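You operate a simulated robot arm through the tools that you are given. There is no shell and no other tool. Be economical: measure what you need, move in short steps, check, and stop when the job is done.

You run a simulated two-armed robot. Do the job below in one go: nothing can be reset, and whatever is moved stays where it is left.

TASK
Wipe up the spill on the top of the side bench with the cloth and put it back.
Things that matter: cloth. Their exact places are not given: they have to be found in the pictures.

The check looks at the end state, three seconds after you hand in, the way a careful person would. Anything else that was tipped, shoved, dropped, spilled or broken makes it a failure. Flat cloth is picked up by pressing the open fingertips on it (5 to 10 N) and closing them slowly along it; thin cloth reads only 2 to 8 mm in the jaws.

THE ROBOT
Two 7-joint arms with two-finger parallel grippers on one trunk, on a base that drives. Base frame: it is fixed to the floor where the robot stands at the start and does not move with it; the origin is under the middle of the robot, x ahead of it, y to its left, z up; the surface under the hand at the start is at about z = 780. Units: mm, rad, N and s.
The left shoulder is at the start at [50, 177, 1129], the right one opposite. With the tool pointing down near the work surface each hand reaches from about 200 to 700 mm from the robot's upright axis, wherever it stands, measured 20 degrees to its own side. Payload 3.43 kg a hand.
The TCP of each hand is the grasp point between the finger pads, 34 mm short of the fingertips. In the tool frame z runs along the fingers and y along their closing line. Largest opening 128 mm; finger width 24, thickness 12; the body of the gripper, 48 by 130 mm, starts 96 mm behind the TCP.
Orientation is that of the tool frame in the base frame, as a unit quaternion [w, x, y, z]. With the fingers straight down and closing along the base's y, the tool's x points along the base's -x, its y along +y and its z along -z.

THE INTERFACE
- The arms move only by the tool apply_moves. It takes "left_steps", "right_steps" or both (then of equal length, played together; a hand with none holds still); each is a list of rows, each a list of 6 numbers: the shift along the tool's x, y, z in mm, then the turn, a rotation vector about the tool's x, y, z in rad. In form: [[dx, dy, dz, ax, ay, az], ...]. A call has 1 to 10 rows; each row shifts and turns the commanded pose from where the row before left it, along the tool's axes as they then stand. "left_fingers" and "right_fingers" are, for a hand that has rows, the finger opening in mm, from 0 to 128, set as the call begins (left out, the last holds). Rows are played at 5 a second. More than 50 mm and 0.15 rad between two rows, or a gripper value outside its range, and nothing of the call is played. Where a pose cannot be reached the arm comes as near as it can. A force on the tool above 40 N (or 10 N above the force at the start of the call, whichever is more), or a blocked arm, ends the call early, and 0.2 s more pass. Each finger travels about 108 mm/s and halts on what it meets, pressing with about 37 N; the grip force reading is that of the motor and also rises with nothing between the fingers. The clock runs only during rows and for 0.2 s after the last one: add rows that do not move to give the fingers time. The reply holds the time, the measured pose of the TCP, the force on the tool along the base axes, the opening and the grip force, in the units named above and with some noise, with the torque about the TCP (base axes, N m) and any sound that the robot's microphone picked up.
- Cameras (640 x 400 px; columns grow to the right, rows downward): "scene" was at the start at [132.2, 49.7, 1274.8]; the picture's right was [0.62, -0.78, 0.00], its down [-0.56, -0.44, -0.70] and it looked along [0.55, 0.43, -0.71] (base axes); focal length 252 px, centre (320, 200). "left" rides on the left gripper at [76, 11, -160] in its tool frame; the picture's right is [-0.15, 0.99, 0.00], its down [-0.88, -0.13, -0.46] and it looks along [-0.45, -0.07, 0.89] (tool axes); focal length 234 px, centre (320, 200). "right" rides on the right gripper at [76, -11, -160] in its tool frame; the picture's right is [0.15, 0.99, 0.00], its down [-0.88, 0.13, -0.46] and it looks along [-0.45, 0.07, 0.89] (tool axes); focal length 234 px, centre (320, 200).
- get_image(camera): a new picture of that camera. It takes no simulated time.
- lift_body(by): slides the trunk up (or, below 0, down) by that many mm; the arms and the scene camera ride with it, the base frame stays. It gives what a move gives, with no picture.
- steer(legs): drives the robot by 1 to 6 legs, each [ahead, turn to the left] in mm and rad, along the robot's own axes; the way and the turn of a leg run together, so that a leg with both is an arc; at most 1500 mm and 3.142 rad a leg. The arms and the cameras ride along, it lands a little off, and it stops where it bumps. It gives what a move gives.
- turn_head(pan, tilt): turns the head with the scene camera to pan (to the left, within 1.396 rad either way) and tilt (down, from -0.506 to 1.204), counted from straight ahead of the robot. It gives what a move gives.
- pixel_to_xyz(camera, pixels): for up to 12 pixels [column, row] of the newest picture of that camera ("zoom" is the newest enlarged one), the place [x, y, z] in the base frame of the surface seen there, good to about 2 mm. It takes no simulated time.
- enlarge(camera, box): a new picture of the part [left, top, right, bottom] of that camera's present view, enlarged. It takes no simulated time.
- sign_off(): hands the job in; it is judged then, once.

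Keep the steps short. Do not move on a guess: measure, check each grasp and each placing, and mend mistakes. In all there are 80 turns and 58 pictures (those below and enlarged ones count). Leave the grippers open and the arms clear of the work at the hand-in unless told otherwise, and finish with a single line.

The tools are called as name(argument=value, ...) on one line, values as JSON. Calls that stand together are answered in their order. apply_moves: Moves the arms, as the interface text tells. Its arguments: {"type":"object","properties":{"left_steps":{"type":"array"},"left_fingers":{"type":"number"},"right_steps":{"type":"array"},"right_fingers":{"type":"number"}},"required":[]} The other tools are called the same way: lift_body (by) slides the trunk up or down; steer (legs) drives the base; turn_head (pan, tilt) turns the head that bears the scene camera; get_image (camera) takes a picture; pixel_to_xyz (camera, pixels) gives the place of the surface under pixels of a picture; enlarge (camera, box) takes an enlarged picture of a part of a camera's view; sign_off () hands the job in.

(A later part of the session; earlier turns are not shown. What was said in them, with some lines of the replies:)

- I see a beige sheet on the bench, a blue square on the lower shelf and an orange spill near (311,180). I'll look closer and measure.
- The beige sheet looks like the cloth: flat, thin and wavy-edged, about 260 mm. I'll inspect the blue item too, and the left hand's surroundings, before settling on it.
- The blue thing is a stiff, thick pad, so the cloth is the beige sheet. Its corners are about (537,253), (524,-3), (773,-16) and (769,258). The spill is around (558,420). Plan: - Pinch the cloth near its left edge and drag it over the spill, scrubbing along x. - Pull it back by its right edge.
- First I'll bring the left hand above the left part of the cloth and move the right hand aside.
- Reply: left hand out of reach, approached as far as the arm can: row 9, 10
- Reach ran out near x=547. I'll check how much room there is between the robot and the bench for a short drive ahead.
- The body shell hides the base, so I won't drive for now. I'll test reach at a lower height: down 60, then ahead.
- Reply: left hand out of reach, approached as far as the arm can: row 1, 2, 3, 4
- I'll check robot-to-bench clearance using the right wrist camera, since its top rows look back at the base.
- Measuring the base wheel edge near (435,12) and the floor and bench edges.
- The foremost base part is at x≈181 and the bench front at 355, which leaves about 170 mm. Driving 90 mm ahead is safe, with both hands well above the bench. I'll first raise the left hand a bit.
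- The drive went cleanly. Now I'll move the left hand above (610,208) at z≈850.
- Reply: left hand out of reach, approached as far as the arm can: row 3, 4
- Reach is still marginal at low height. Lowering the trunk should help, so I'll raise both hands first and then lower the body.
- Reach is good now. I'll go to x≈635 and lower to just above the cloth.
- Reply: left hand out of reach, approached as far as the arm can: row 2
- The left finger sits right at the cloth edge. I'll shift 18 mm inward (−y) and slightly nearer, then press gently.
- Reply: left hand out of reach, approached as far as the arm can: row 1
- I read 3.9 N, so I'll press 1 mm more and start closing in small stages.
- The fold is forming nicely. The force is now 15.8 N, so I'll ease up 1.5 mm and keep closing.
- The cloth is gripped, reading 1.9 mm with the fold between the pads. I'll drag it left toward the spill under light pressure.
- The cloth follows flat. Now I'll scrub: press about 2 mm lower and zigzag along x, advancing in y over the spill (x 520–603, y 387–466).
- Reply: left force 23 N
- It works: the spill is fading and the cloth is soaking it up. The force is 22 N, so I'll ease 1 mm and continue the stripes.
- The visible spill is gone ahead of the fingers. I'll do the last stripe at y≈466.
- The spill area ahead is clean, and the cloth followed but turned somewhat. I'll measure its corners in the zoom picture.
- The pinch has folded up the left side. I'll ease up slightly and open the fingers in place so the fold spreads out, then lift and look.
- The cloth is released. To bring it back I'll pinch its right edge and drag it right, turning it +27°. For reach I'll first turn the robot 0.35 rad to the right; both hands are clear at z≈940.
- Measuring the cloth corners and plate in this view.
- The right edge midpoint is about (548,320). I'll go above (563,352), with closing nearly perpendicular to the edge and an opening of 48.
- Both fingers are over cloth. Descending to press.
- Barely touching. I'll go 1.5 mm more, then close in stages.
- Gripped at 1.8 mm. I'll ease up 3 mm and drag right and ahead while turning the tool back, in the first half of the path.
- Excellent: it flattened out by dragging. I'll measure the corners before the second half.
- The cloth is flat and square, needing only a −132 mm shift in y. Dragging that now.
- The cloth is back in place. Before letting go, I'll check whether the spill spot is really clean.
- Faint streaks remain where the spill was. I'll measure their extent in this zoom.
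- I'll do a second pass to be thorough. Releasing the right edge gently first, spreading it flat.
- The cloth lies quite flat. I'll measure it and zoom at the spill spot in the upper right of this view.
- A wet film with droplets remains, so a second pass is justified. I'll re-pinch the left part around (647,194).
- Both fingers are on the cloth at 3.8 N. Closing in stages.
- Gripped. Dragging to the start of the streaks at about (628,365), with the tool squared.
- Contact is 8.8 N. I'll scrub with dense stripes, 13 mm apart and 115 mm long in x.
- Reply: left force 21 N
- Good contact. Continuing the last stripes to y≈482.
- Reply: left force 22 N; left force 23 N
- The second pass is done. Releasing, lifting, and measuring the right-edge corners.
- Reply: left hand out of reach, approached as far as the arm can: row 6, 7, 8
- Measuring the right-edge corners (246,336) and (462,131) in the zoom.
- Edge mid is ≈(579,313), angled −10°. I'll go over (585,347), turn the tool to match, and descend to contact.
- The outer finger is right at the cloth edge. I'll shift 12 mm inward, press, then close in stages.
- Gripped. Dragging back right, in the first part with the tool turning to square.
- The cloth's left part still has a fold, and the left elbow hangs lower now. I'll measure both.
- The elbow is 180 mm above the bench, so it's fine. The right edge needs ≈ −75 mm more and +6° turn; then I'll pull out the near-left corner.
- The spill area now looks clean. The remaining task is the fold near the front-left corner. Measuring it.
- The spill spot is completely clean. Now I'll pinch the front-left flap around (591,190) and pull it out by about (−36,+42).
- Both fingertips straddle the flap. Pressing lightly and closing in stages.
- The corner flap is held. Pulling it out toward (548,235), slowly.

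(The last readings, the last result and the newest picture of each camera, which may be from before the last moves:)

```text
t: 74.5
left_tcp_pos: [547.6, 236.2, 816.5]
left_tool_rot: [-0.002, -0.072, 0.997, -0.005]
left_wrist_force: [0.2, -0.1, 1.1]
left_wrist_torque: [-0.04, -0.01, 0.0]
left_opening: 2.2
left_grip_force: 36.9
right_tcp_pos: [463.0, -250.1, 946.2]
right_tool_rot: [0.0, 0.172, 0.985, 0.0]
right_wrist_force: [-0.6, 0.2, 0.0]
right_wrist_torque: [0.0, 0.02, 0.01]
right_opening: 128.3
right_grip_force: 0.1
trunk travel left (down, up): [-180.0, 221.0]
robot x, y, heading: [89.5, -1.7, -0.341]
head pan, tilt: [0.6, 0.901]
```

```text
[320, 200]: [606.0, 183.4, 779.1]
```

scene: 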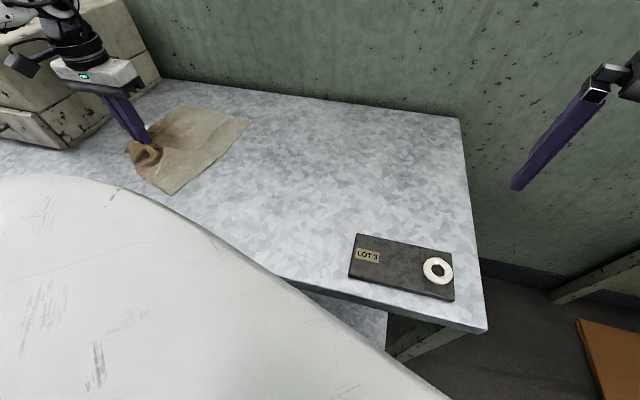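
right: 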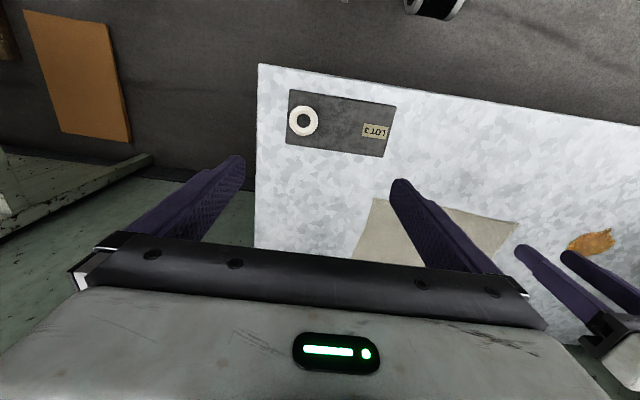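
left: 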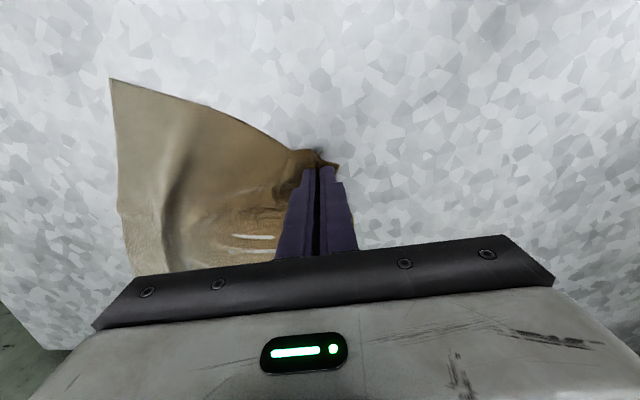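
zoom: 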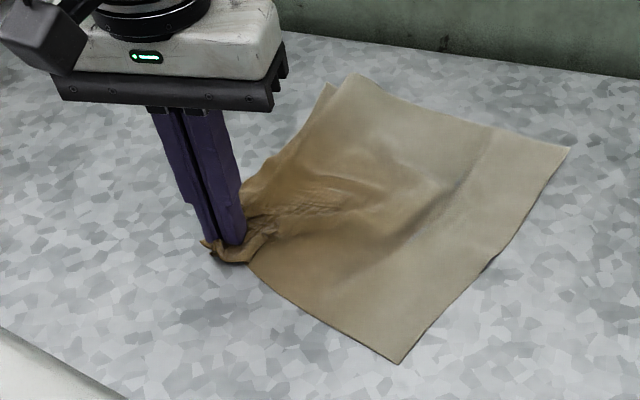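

The pleat came out. Now I'll open the fingers with light contact to spread the corner, then lift away.

apply_moves(left_steps=[[0, 0, 1.5, 0, 0, 0], [0, 0, 0, 0, 0, 0]], left_fingers=18)

apply_moves(left_steps=[[0, 0, 0, 0, 0, 0], [0, 0, 0, 0, 0, 0], [0, 0, 0, 0, 0, 0], [0, 0, -10, 0, 0, 0], [0, 0, -30, 0, 0, 0], [0, 0, -30, 0, 0, 0], [0, 40, -20, 0, 0, 0], [0, 40, 0, 0, 0, 0], [0, 0, 0, 0, 0, 0]], left_fingers=50)

enlarge(camera="scene", box=[160, 80, 400, 230])

```text
t: 75.1
left_tcp_pos: [547.3, 234.6, 815.0]
left_tool_rot: [-0.002, -0.073, 0.997, -0.005]
left_wrist_force: [-1.8, 1.2, 10.1]
left_wrist_torque: [0.0, 0.09, -0.01]
left_opening: 18.2
left_grip_force: 0.0
right_tcp_pos: [464.4, -250.8, 947.4]
right_tool_rot: [0.001, 0.172, 0.985, 0.0]
right_wrist_force: [-0.8, -0.6, -0.4]
right_wrist_torque: [-0.02, 0.01, -0.03]
right_opening: 127.8
right_grip_force: 0.1
trunk travel left (down, up): [-180.0, 221.0]
robot x, y, heading: [89.0, -1.6, -0.347]
head pan, tilt: [0.6, 0.901]
```

```text
t: 77.1
left_tcp_pos: [537.9, 315.6, 902.0]
left_tool_rot: [-0.002, -0.074, 0.997, -0.005]
left_wrist_force: [0.0, 0.5, 0.1]
left_wrist_torque: [0.01, 0.01, -0.02]
left_opening: 50.1
left_grip_force: 0.1
right_tcp_pos: [464.5, -250.6, 947.6]
right_tool_rot: [0.0, 0.172, 0.985, -0.001]
right_wrist_force: [-0.4, -0.1, -0.7]
right_wrist_torque: [0.01, -0.02, 0.02]
right_opening: 127.9
right_grip_force: 0.1
trunk travel left (down, up): [-180.0, 221.0]
robot x, y, heading: [89.5, 2.0, -0.347]
head pan, tilt: [0.6, 0.901]
```

```text
2.67 times, centred on (280, 155) of scene
```

zoom: 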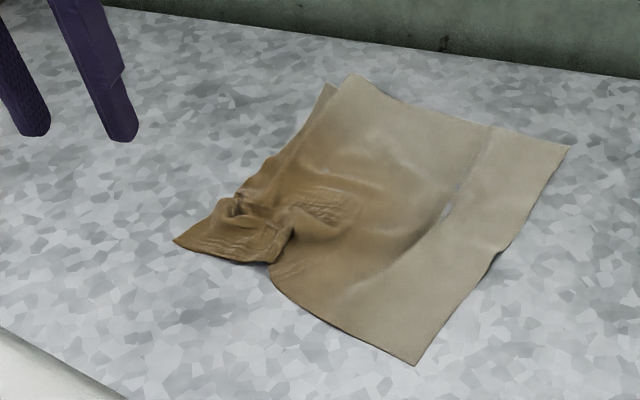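

Measuring the corners now against the original.

pixel_to_xyz(camera="zoom", pixels=[[175, 241], [415, 364], [567, 147], [352, 76], [333, 86], [240, 205], [285, 240], [270, 265], [310, 210]])

```text
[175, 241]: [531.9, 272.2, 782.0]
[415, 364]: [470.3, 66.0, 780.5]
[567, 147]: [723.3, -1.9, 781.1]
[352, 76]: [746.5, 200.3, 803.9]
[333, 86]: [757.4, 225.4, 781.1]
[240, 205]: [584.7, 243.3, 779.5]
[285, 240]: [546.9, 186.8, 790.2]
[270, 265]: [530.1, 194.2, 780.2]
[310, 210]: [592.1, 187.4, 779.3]
```

A is on target, but B (470,66) and C (723,−2) need about (+52,−45) and a +10° turn. I'll pinch near B at (548,87).

apply_moves(left_steps=[[4, -38, 0, 0, 0, 0], [4, -38, 0, 0, 0, 0], [4, -38, 0, 0, 0, 0], [4, -38, 0, 0, 0, 0], [4, -38, 0, 0, 0, 0], [4, -38, 0, 0, 0, 0], [0, 0, 20, 0, 0, 0.149], [0, 0, 20, 0, 0, 0.149], [0, 0, 15, 0, 0, 0], [0, 0, 0, 0, 0, 0]], left_fingers=50)

get_image(camera="left")

```text
t: 79.3
left_tcp_pos: [547.1, 86.5, 850.1]
left_tool_rot: [-0.002, 0.076, 0.997, -0.005]
left_wrist_force: [0.4, -0.6, -0.2]
left_wrist_torque: [0.02, 0.02, 0.02]
left_opening: 49.9
left_grip_force: 0.0
right_tcp_pos: [464.6, -250.3, 947.4]
right_tool_rot: [0.0, 0.172, 0.985, 0.0]
right_wrist_force: [-0.4, -0.3, 0.1]
right_wrist_torque: [0.0, -0.02, -0.02]
right_opening: 128.2
right_grip_force: 0.1
trunk travel left (down, up): [-180.0, 221.0]
robot x, y, heading: [87.2, -0.9, -0.345]
head pan, tilt: [0.6, 0.901]
```

```text
8 pictures are left
```

left: 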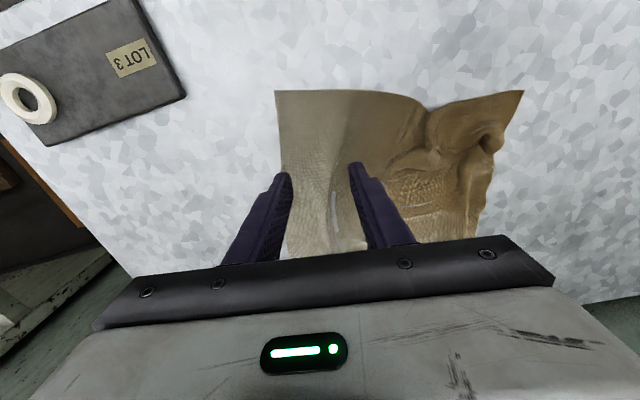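

The outer finger is close to the edge, so I'll shift 8 mm inward, descend, press and close.

apply_moves(left_steps=[[0, 8, 10, 0, 0, 0], [0, 0, 15, 0, 0, 0], [0, 0, 7, 0, 0, 0], [0, 0, 3, 0, 0, 0], [0, 0, 1.2, 0, 0, 0], [0, 0, 0, 0, 0, 0]])

apply_moves(left_steps=[[0, 0, 0, 0, 0, 0], [0, 0, 0, 0, 0, 0]], left_fingers=42)

```text
t: 80.7
left_tcp_pos: [548.7, 94.4, 815.7]
left_tool_rot: [0.0, 0.075, 0.997, -0.005]
left_wrist_force: [1.1, 2.3, 16.7]
left_wrist_torque: [0.63, -0.1, -0.05]
left_opening: 51.1
left_grip_force: 0.9
right_tcp_pos: [463.9, -250.8, 948.3]
right_tool_rot: [0.0, 0.172, 0.985, 0.0]
right_wrist_force: [-0.1, -0.8, 0.6]
right_wrist_torque: [0.0, -0.01, 0.0]
right_opening: 127.9
right_grip_force: 0.0
trunk travel left (down, up): [-180.0, 221.0]
robot x, y, heading: [87.6, 1.7, -0.348]
head pan, tilt: [0.6, 0.901]
```

```text
t: 81.3
left_tcp_pos: [547.8, 91.8, 815.6]
left_tool_rot: [0.001, 0.076, 0.997, -0.005]
left_wrist_force: [0.1, -4.3, 21.3]
left_wrist_torque: [0.46, -0.11, -0.02]
left_opening: 39.7
left_grip_force: 0.0
right_tcp_pos: [463.6, -249.9, 947.4]
right_tool_rot: [0.001, 0.172, 0.985, 0.0]
right_wrist_force: [0.0, 0.1, 1.1]
right_wrist_torque: [0.03, -0.02, 0.0]
right_opening: 128.1
right_grip_force: 0.0
trunk travel left (down, up): [-180.0, 221.0]
robot x, y, heading: [87.7, -3.4, -0.347]
head pan, tilt: [0.6, 0.901]
```

The force is a bit high at 21 N. I'll ease 1.5 mm while closing.

apply_moves(left_steps=[[0, 0, -1.2, 0, 0, 0], [0, 0, 0, 0, 0, 0]], left_fingers=28)

apply_moves(left_steps=[[0, 0, 0, 0, 0, 0], [0, 0, 0, 0, 0, 0]], left_fingers=14)

apply_moves(left_steps=[[0, 0, 0, 0, 0, 0], [0, 0, 0, 0, 0, 0], [0, 0, 0, 0, 0, 0]], left_fingers=0)

get_image(camera="left")

```text
t: 81.9
left_tcp_pos: [547.6, 95.0, 814.8]
left_tool_rot: [-0.002, 0.076, 0.997, -0.005]
left_wrist_force: [1.0, -1.9, 12.3]
left_wrist_torque: [0.18, -0.13, -0.05]
left_opening: 26.9
left_grip_force: 0.2
right_tcp_pos: [463.4, -249.5, 947.5]
right_tool_rot: [0.001, 0.172, 0.985, 0.0]
right_wrist_force: [0.3, 0.5, 0.0]
right_wrist_torque: [-0.01, -0.01, 0.0]
right_opening: 128.1
right_grip_force: 0.1
trunk travel left (down, up): [-180.0, 221.0]
robot x, y, heading: [88.0, 2.2, -0.344]
head pan, tilt: [0.6, 0.901]
```

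```text
t: 82.5
left_tcp_pos: [547.1, 93.0, 815.4]
left_tool_rot: [-0.003, 0.076, 0.997, -0.004]
left_wrist_force: [-0.4, -0.7, 8.8]
left_wrist_torque: [0.09, -0.01, 0.03]
left_opening: 12.9
left_grip_force: 0.1
right_tcp_pos: [463.6, -251.2, 946.7]
right_tool_rot: [0.002, 0.172, 0.985, 0.0]
right_wrist_force: [0.8, 1.3, 0.8]
right_wrist_torque: [-0.04, 0.0, -0.01]
right_opening: 128.1
right_grip_force: 0.1
trunk travel left (down, up): [-180.0, 221.0]
robot x, y, heading: [91.1, 2.8, -0.34]
head pan, tilt: [0.6, 0.901]
```

```text
t: 83.3
left_tcp_pos: [547.5, 94.7, 814.5]
left_tool_rot: [-0.001, 0.075, 0.997, -0.005]
left_wrist_force: [-1.2, 0.7, 4.8]
left_wrist_torque: [0.05, 0.02, 0.01]
left_opening: 1.9
left_grip_force: 36.4
right_tcp_pos: [463.5, -250.7, 947.7]
right_tool_rot: [0.001, 0.172, 0.985, 0.0]
right_wrist_force: [-0.2, 0.0, 0.6]
right_wrist_torque: [0.0, 0.01, -0.02]
right_opening: 127.9
right_grip_force: 0.2
trunk travel left (down, up): [-180.0, 221.0]
robot x, y, heading: [92.2, -0.4, -0.347]
head pan, tilt: [0.6, 0.901]
```

```text
7 pictures are left
```

left: 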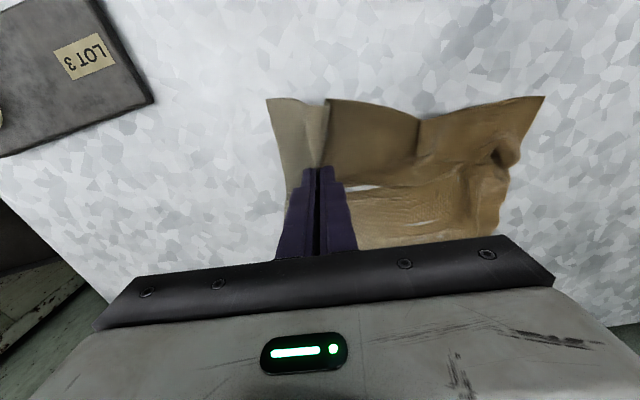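

Gripped. Pulling by (+49,−52) with a +0.2 rad turn.

apply_moves(left_steps=[[0, 0, -1, 0, 0, 0], [-11.5, -9, 0, 0, 0, -0.04], [-11.1, -9.4, 0, 0, 0, -0.04], [-10.7, -9.9, 0, 0, 0, -0.04], [-10.3, -10.3, 0, 0, 0, -0.04], [-9.9, -10.7, 0, 0, 0, -0.04], [0, 0, 0, 0, 0, 0]])

enlarge(camera="scene", box=[160, 80, 400, 230])

```text
t: 84.9
left_tcp_pos: [599.0, 41.3, 816.4]
left_tool_rot: [-0.002, -0.024, 1.0, -0.004]
left_wrist_force: [-0.1, 1.2, 0.5]
left_wrist_torque: [-0.04, 0.01, -0.05]
left_opening: 2.1
left_grip_force: 36.9
right_tcp_pos: [464.1, -250.4, 946.4]
right_tool_rot: [0.001, 0.172, 0.985, 0.0]
right_wrist_force: [-0.7, -0.2, -0.8]
right_wrist_torque: [0.01, 0.0, -0.01]
right_opening: 128.0
right_grip_force: 0.0
trunk travel left (down, up): [-180.0, 221.0]
robot x, y, heading: [90.7, 0.6, -0.345]
head pan, tilt: [0.6, 0.901]
```

```text
2.67 times, centred on (280, 155) of scene
```

zoom: 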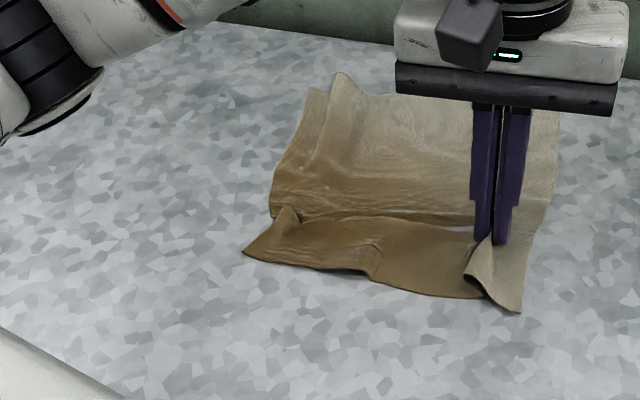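

pixel_to_xyz(camera="zoom", pixels=[[245, 253], [520, 308], [558, 115], [340, 75], [315, 90], [275, 205], [370, 275], [330, 215], [410, 222], [470, 260]])

```text
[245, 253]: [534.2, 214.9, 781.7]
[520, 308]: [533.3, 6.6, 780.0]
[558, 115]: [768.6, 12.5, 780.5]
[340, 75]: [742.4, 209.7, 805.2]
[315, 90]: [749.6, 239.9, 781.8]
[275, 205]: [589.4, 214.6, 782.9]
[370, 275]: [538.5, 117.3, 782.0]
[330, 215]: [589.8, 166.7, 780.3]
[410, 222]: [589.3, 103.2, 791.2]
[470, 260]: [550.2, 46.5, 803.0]
```

Corners are now within about 45 mm of the originals and the centroid is within about 7 mm. Releasing with light contact, then lifting clear for a look.

apply_moves(left_steps=[[0, 0, 1, 0, 0, 0], [0, 0, 0, 0, 0, 0]], left_fingers=18)

apply_moves(left_steps=[[0, 0, 0, 0, 0, 0], [0, 0, 0, 0, 0, 0], [0, 0, 0, 0, 0, 0], [0, 0, -10, 0, 0, 0], [0, 0, -30, 0, 0, 0], [0, 20, -30, 0, 0, 0], [0, 45, 0, 0, 0, 0], [0, 45, 0, 0, 0, 0], [0, 45, 0, 0, 0, 0], [0, 0, 0, 0, 0, 0]], left_fingers=50)

enlarge(camera="scene", box=[160, 80, 400, 230])

```text
t: 85.5
left_tcp_pos: [597.6, 40.9, 816.1]
left_tool_rot: [-0.002, -0.025, 1.0, -0.005]
left_wrist_force: [-1.0, 0.5, 0.1]
left_wrist_torque: [0.01, 0.0, -0.03]
left_opening: 18.0
left_grip_force: 0.0
right_tcp_pos: [463.8, -250.8, 947.7]
right_tool_rot: [0.0, 0.173, 0.985, 0.0]
right_wrist_force: [-0.7, 0.2, 0.8]
right_wrist_torque: [-0.01, -0.01, 0.0]
right_opening: 128.3
right_grip_force: 0.1
trunk travel left (down, up): [-180.0, 221.0]
robot x, y, heading: [86.2, -0.3, -0.344]
head pan, tilt: [0.6, 0.901]
```

```text
t: 87.7
left_tcp_pos: [591.9, 194.6, 882.4]
left_tool_rot: [-0.002, -0.023, 1.0, -0.005]
left_wrist_force: [-0.4, -0.8, -0.1]
left_wrist_torque: [0.03, -0.01, -0.01]
left_opening: 49.9
left_grip_force: 0.0
right_tcp_pos: [463.7, -250.3, 947.1]
right_tool_rot: [0.001, 0.172, 0.985, 0.0]
right_wrist_force: [0.4, -0.2, 0.0]
right_wrist_torque: [-0.02, 0.0, 0.01]
right_opening: 128.0
right_grip_force: 0.2
trunk travel left (down, up): [-180.0, 221.0]
robot x, y, heading: [89.7, -0.8, -0.341]
head pan, tilt: [0.6, 0.901]
```

```text
2.67 times, centred on (280, 155) of scene
```

zoom: 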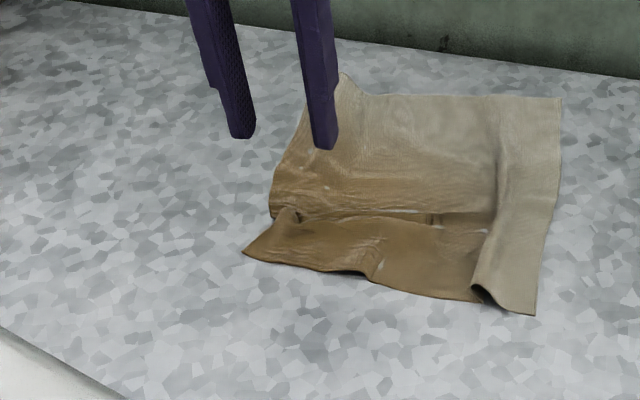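

Nearly flat, with one pleat left. I'll pull the front-left corner left by about 42 mm to take it out: pinch at (566,180).

apply_moves(left_steps=[[25, -14, 10, 0, 0, 0], [0, 0, 25, 0, 0, 0], [0, 0, 25, 0, 0, 0], [0, 0, 5, 0, 0, 0], [0, 0, 2, 0, 0, 0], [0, 0, 0.7, 0, 0, 0], [0, 0, 0, 0, 0, 0]], left_fingers=40)

get_image(camera="left")

```text
t: 89.3
left_tcp_pos: [565.9, 181.8, 816.7]
left_tool_rot: [-0.002, -0.024, 1.0, -0.005]
left_wrist_force: [0.1, -0.1, -0.6]
left_wrist_torque: [-0.01, -0.01, 0.02]
left_opening: 39.8
left_grip_force: 0.0
right_tcp_pos: [464.0, -250.7, 948.0]
right_tool_rot: [0.001, 0.172, 0.985, 0.0]
right_wrist_force: [-0.5, -0.7, -0.6]
right_wrist_torque: [0.02, 0.0, 0.01]
right_opening: 127.9
right_grip_force: 0.2
trunk travel left (down, up): [-180.0, 221.0]
robot x, y, heading: [92.0, 0.5, -0.346]
head pan, tilt: [0.6, 0.901]
```

```text
4 pictures are left
```

left: 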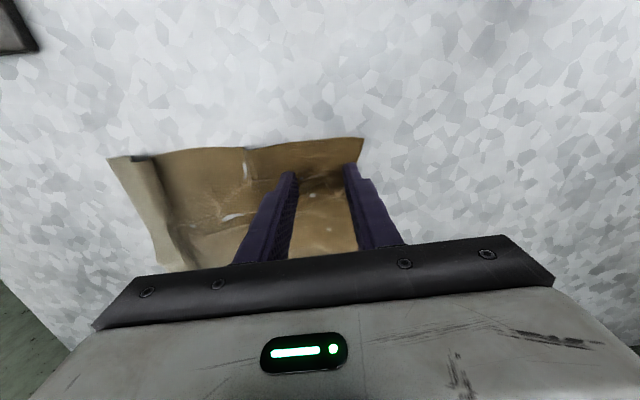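

Fingers are on the flap. Pressing and closing in stages.

apply_moves(left_steps=[[0, 0, 1.5, 0, 0, 0], [0, 0, 0.5, 0, 0, 0], [0, 0, 0, 0, 0, 0]])

apply_moves(left_steps=[[0, 0, 0, 0, 0, 0], [0, 0, 0, 0, 0, 0]], left_fingers=26)

apply_moves(left_steps=[[0, 0, 0, 0, 0, 0], [0, 0, 0, 0, 0, 0]], left_fingers=12)

apply_moves(left_steps=[[0, 0, 0, 0, 0, 0], [0, 0, 0, 0, 0, 0], [0, 0, 0, 0, 0, 0]], left_fingers=0)

```text
t: 90.1
left_tcp_pos: [565.7, 180.4, 816.6]
left_tool_rot: [-0.001, -0.024, 1.0, -0.004]
left_wrist_force: [-1.6, 0.6, 9.3]
left_wrist_torque: [0.17, -0.03, 0.02]
left_opening: 40.0
left_grip_force: 0.5
right_tcp_pos: [463.0, -250.7, 947.2]
right_tool_rot: [0.001, 0.172, 0.985, 0.0]
right_wrist_force: [0.0, 0.2, -0.3]
right_wrist_torque: [-0.02, 0.0, 0.0]
right_opening: 128.4
right_grip_force: 0.1
trunk travel left (down, up): [-180.0, 221.0]
robot x, y, heading: [88.7, 0.4, -0.345]
head pan, tilt: [0.6, 0.901]
```

```text
t: 90.7
left_tcp_pos: [566.4, 179.3, 815.5]
left_tool_rot: [0.0, -0.025, 1.0, -0.005]
left_wrist_force: [0.1, -3.0, 11.2]
left_wrist_torque: [0.06, -0.1, -0.04]
left_opening: 24.6
left_grip_force: 0.0
right_tcp_pos: [463.8, -251.1, 946.4]
right_tool_rot: [0.001, 0.172, 0.985, 0.0]
right_wrist_force: [0.6, 0.3, 0.3]
right_wrist_torque: [-0.01, -0.01, 0.0]
right_opening: 127.9
right_grip_force: 0.0
trunk travel left (down, up): [-180.0, 221.0]
robot x, y, heading: [87.7, 0.5, -0.344]
head pan, tilt: [0.6, 0.901]
```

```text
t: 91.3
left_tcp_pos: [565.8, 180.5, 815.9]
left_tool_rot: [0.0, -0.025, 1.0, -0.004]
left_wrist_force: [0.5, -1.5, 11.0]
left_wrist_torque: [0.02, -0.16, 0.01]
left_opening: 11.2
left_grip_force: 0.0
right_tcp_pos: [463.8, -249.9, 947.4]
right_tool_rot: [0.0, 0.172, 0.985, 0.0]
right_wrist_force: [0.7, -1.1, -0.3]
right_wrist_torque: [0.02, 0.0, -0.01]
right_opening: 128.2
right_grip_force: 0.1
trunk travel left (down, up): [-180.0, 221.0]
robot x, y, heading: [84.9, 0.1, -0.345]
head pan, tilt: [0.6, 0.901]
```

```text
t: 92.1
left_tcp_pos: [567.1, 180.3, 814.5]
left_tool_rot: [0.0, -0.025, 1.0, -0.005]
left_wrist_force: [0.7, 2.0, 13.2]
left_wrist_torque: [0.08, -0.17, 0.0]
left_opening: 2.4
left_grip_force: 36.4
right_tcp_pos: [463.6, -249.9, 946.8]
right_tool_rot: [0.0, 0.172, 0.985, 0.0]
right_wrist_force: [0.2, 0.0, 0.0]
right_wrist_torque: [0.0, 0.03, 0.02]
right_opening: 128.0
right_grip_force: 0.1
trunk travel left (down, up): [-180.0, 221.0]
robot x, y, heading: [91.4, 1.9, -0.343]
head pan, tilt: [0.6, 0.901]
```

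Gripped. Pulling +45 in y and −6 in x, then releasing with light contact and lifting clear.

apply_moves(left_steps=[[0, 0, -2, 0, 0, 0], [2, 11, 0, 0, 0, 0], [2, 11, 0, 0, 0, 0], [1, 11, 0, 0, 0, 0], [1, 12, 0, 0, 0, 0], [0, 0, 1, 0, 0, 0], [0, 0, 0, 0, 0, 0]])

apply_moves(left_steps=[[0, 0, 0, 0, 0, 0], [0, 0, 0, 0, 0, 0]], left_fingers=18)

apply_moves(left_steps=[[0, 0, 0, 0, 0, 0], [0, 0, 0, 0, 0, 0], [0, 0, 0, 0, 0, 0], [0, 0, -10, 0, 0, 0], [0, 0, -30, 0, 0, 0], [0, 20, -30, 0, 0, 0], [20, 40, -20, 0, 0, 0], [20, 40, -20, 0, 0, 0], [20, 40, 0, 0, 0, 0], [0, 0, 0, 0, 0, 0]], left_fingers=50)

get_image(camera="scene")

```text
t: 93.7
left_tcp_pos: [557.9, 223.2, 815.6]
left_tool_rot: [-0.002, -0.025, 1.0, -0.005]
left_wrist_force: [0.0, -0.3, 1.7]
left_wrist_torque: [-0.03, -0.01, 0.01]
left_opening: 2.4
left_grip_force: 36.9
right_tcp_pos: [463.8, -250.2, 946.6]
right_tool_rot: [0.0, 0.172, 0.985, 0.001]
right_wrist_force: [-0.5, -0.5, -0.1]
right_wrist_torque: [-0.03, 0.02, 0.01]
right_opening: 127.8
right_grip_force: 0.0
trunk travel left (down, up): [-180.0, 221.0]
robot x, y, heading: [90.2, 0.3, -0.344]
head pan, tilt: [0.6, 0.901]
```

```text
t: 94.3
left_tcp_pos: [558.8, 224.5, 816.2]
left_tool_rot: [-0.001, -0.024, 1.0, -0.005]
left_wrist_force: [0.6, 0.1, 1.7]
left_wrist_torque: [0.01, 0.01, 0.0]
left_opening: 17.8
left_grip_force: 0.1
right_tcp_pos: [463.2, -250.8, 947.2]
right_tool_rot: [0.0, 0.172, 0.985, 0.0]
right_wrist_force: [0.2, -0.1, -0.2]
right_wrist_torque: [0.0, 0.0, -0.03]
right_opening: 128.2
right_grip_force: 0.0
trunk travel left (down, up): [-180.0, 221.0]
robot x, y, heading: [88.1, 1.2, -0.344]
head pan, tilt: [0.6, 0.901]
```

```text
t: 96.5
left_tcp_pos: [491.8, 363.4, 924.2]
left_tool_rot: [-0.002, -0.023, 1.0, -0.004]
left_wrist_force: [-1.0, 0.4, -0.3]
left_wrist_torque: [-0.02, -0.03, 0.04]
left_opening: 50.2
left_grip_force: 0.1
right_tcp_pos: [464.4, -251.2, 946.7]
right_tool_rot: [0.001, 0.172, 0.985, 0.0]
right_wrist_force: [-0.6, -0.2, 0.3]
right_wrist_torque: [0.02, -0.02, -0.01]
right_opening: 128.1
right_grip_force: 0.0
trunk travel left (down, up): [-180.0, 221.0]
robot x, y, heading: [88.7, -0.3, -0.349]
head pan, tilt: [0.6, 0.901]
```

```text
3 pictures are left
```

scene: 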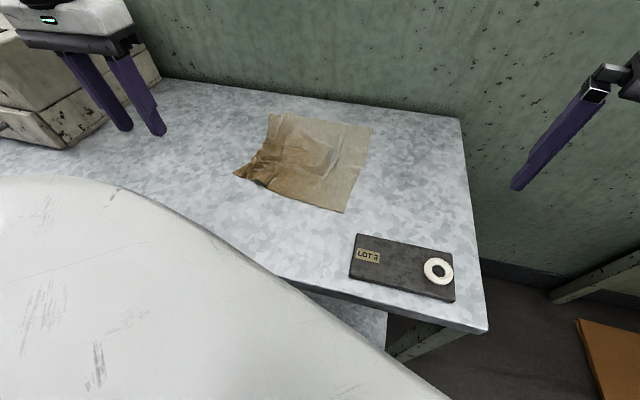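

The pleat is gone and the cloth lies nearly flat. I'll do a final corner check.

pixel_to_xyz(camera="scene", pixels=[[236, 174], [343, 211], [372, 128], [270, 115], [305, 160], [357, 236], [349, 278]])

enlarge(camera="scene", box=[100, 80, 400, 267])

```text
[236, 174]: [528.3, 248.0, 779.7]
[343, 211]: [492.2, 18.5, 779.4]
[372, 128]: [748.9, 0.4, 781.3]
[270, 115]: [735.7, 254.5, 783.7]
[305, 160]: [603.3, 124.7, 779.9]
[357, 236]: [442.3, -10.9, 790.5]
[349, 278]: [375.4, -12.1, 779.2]
```

```text
2.13 times, centred on (250, 174) of scene
```

zoom: 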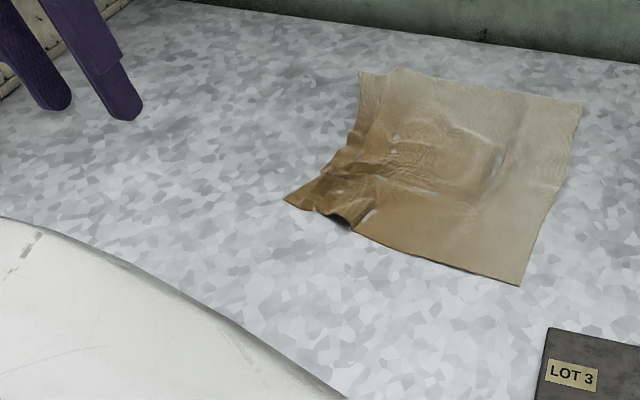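

The centroid is within about 26 mm of its original place, the spill spot is clean and the plate hasn't moved. I'll open the left gripper fully, raise it, then hand in.

apply_moves(left_steps=[[20, 0, -30, 0, 0, 0], [20, 0, -30, 0, 0, 0], [0, 0, 0, 0, 0, 0], [0, 0, 0, 0, 0, 0]], left_fingers=128)

sign_off()

```text
t: 97.5
left_tcp_pos: [452.7, 361.5, 985.9]
left_tool_rot: [-0.001, -0.024, 1.0, -0.005]
left_wrist_force: [0.1, -0.2, -0.1]
left_wrist_torque: [0.03, 0.03, 0.01]
left_opening: 127.7
left_grip_force: 0.0
right_tcp_pos: [463.7, -251.3, 946.6]
right_tool_rot: [0.0, 0.172, 0.985, 0.0]
right_wrist_force: [0.1, -0.8, 0.4]
right_wrist_torque: [0.02, 0.0, 0.02]
right_opening: 127.8
right_grip_force: 0.1
trunk travel left (down, up): [-180.0, 221.0]
robot x, y, heading: [87.6, -0.6, -0.344]
head pan, tilt: [0.6, 0.901]
```

```text
The job is handed in.
```

The spill is wiped up with no residue showing, and the cloth, now stained and slightly creased, is back about 26 mm off its original spot, with both grippers open and clear.
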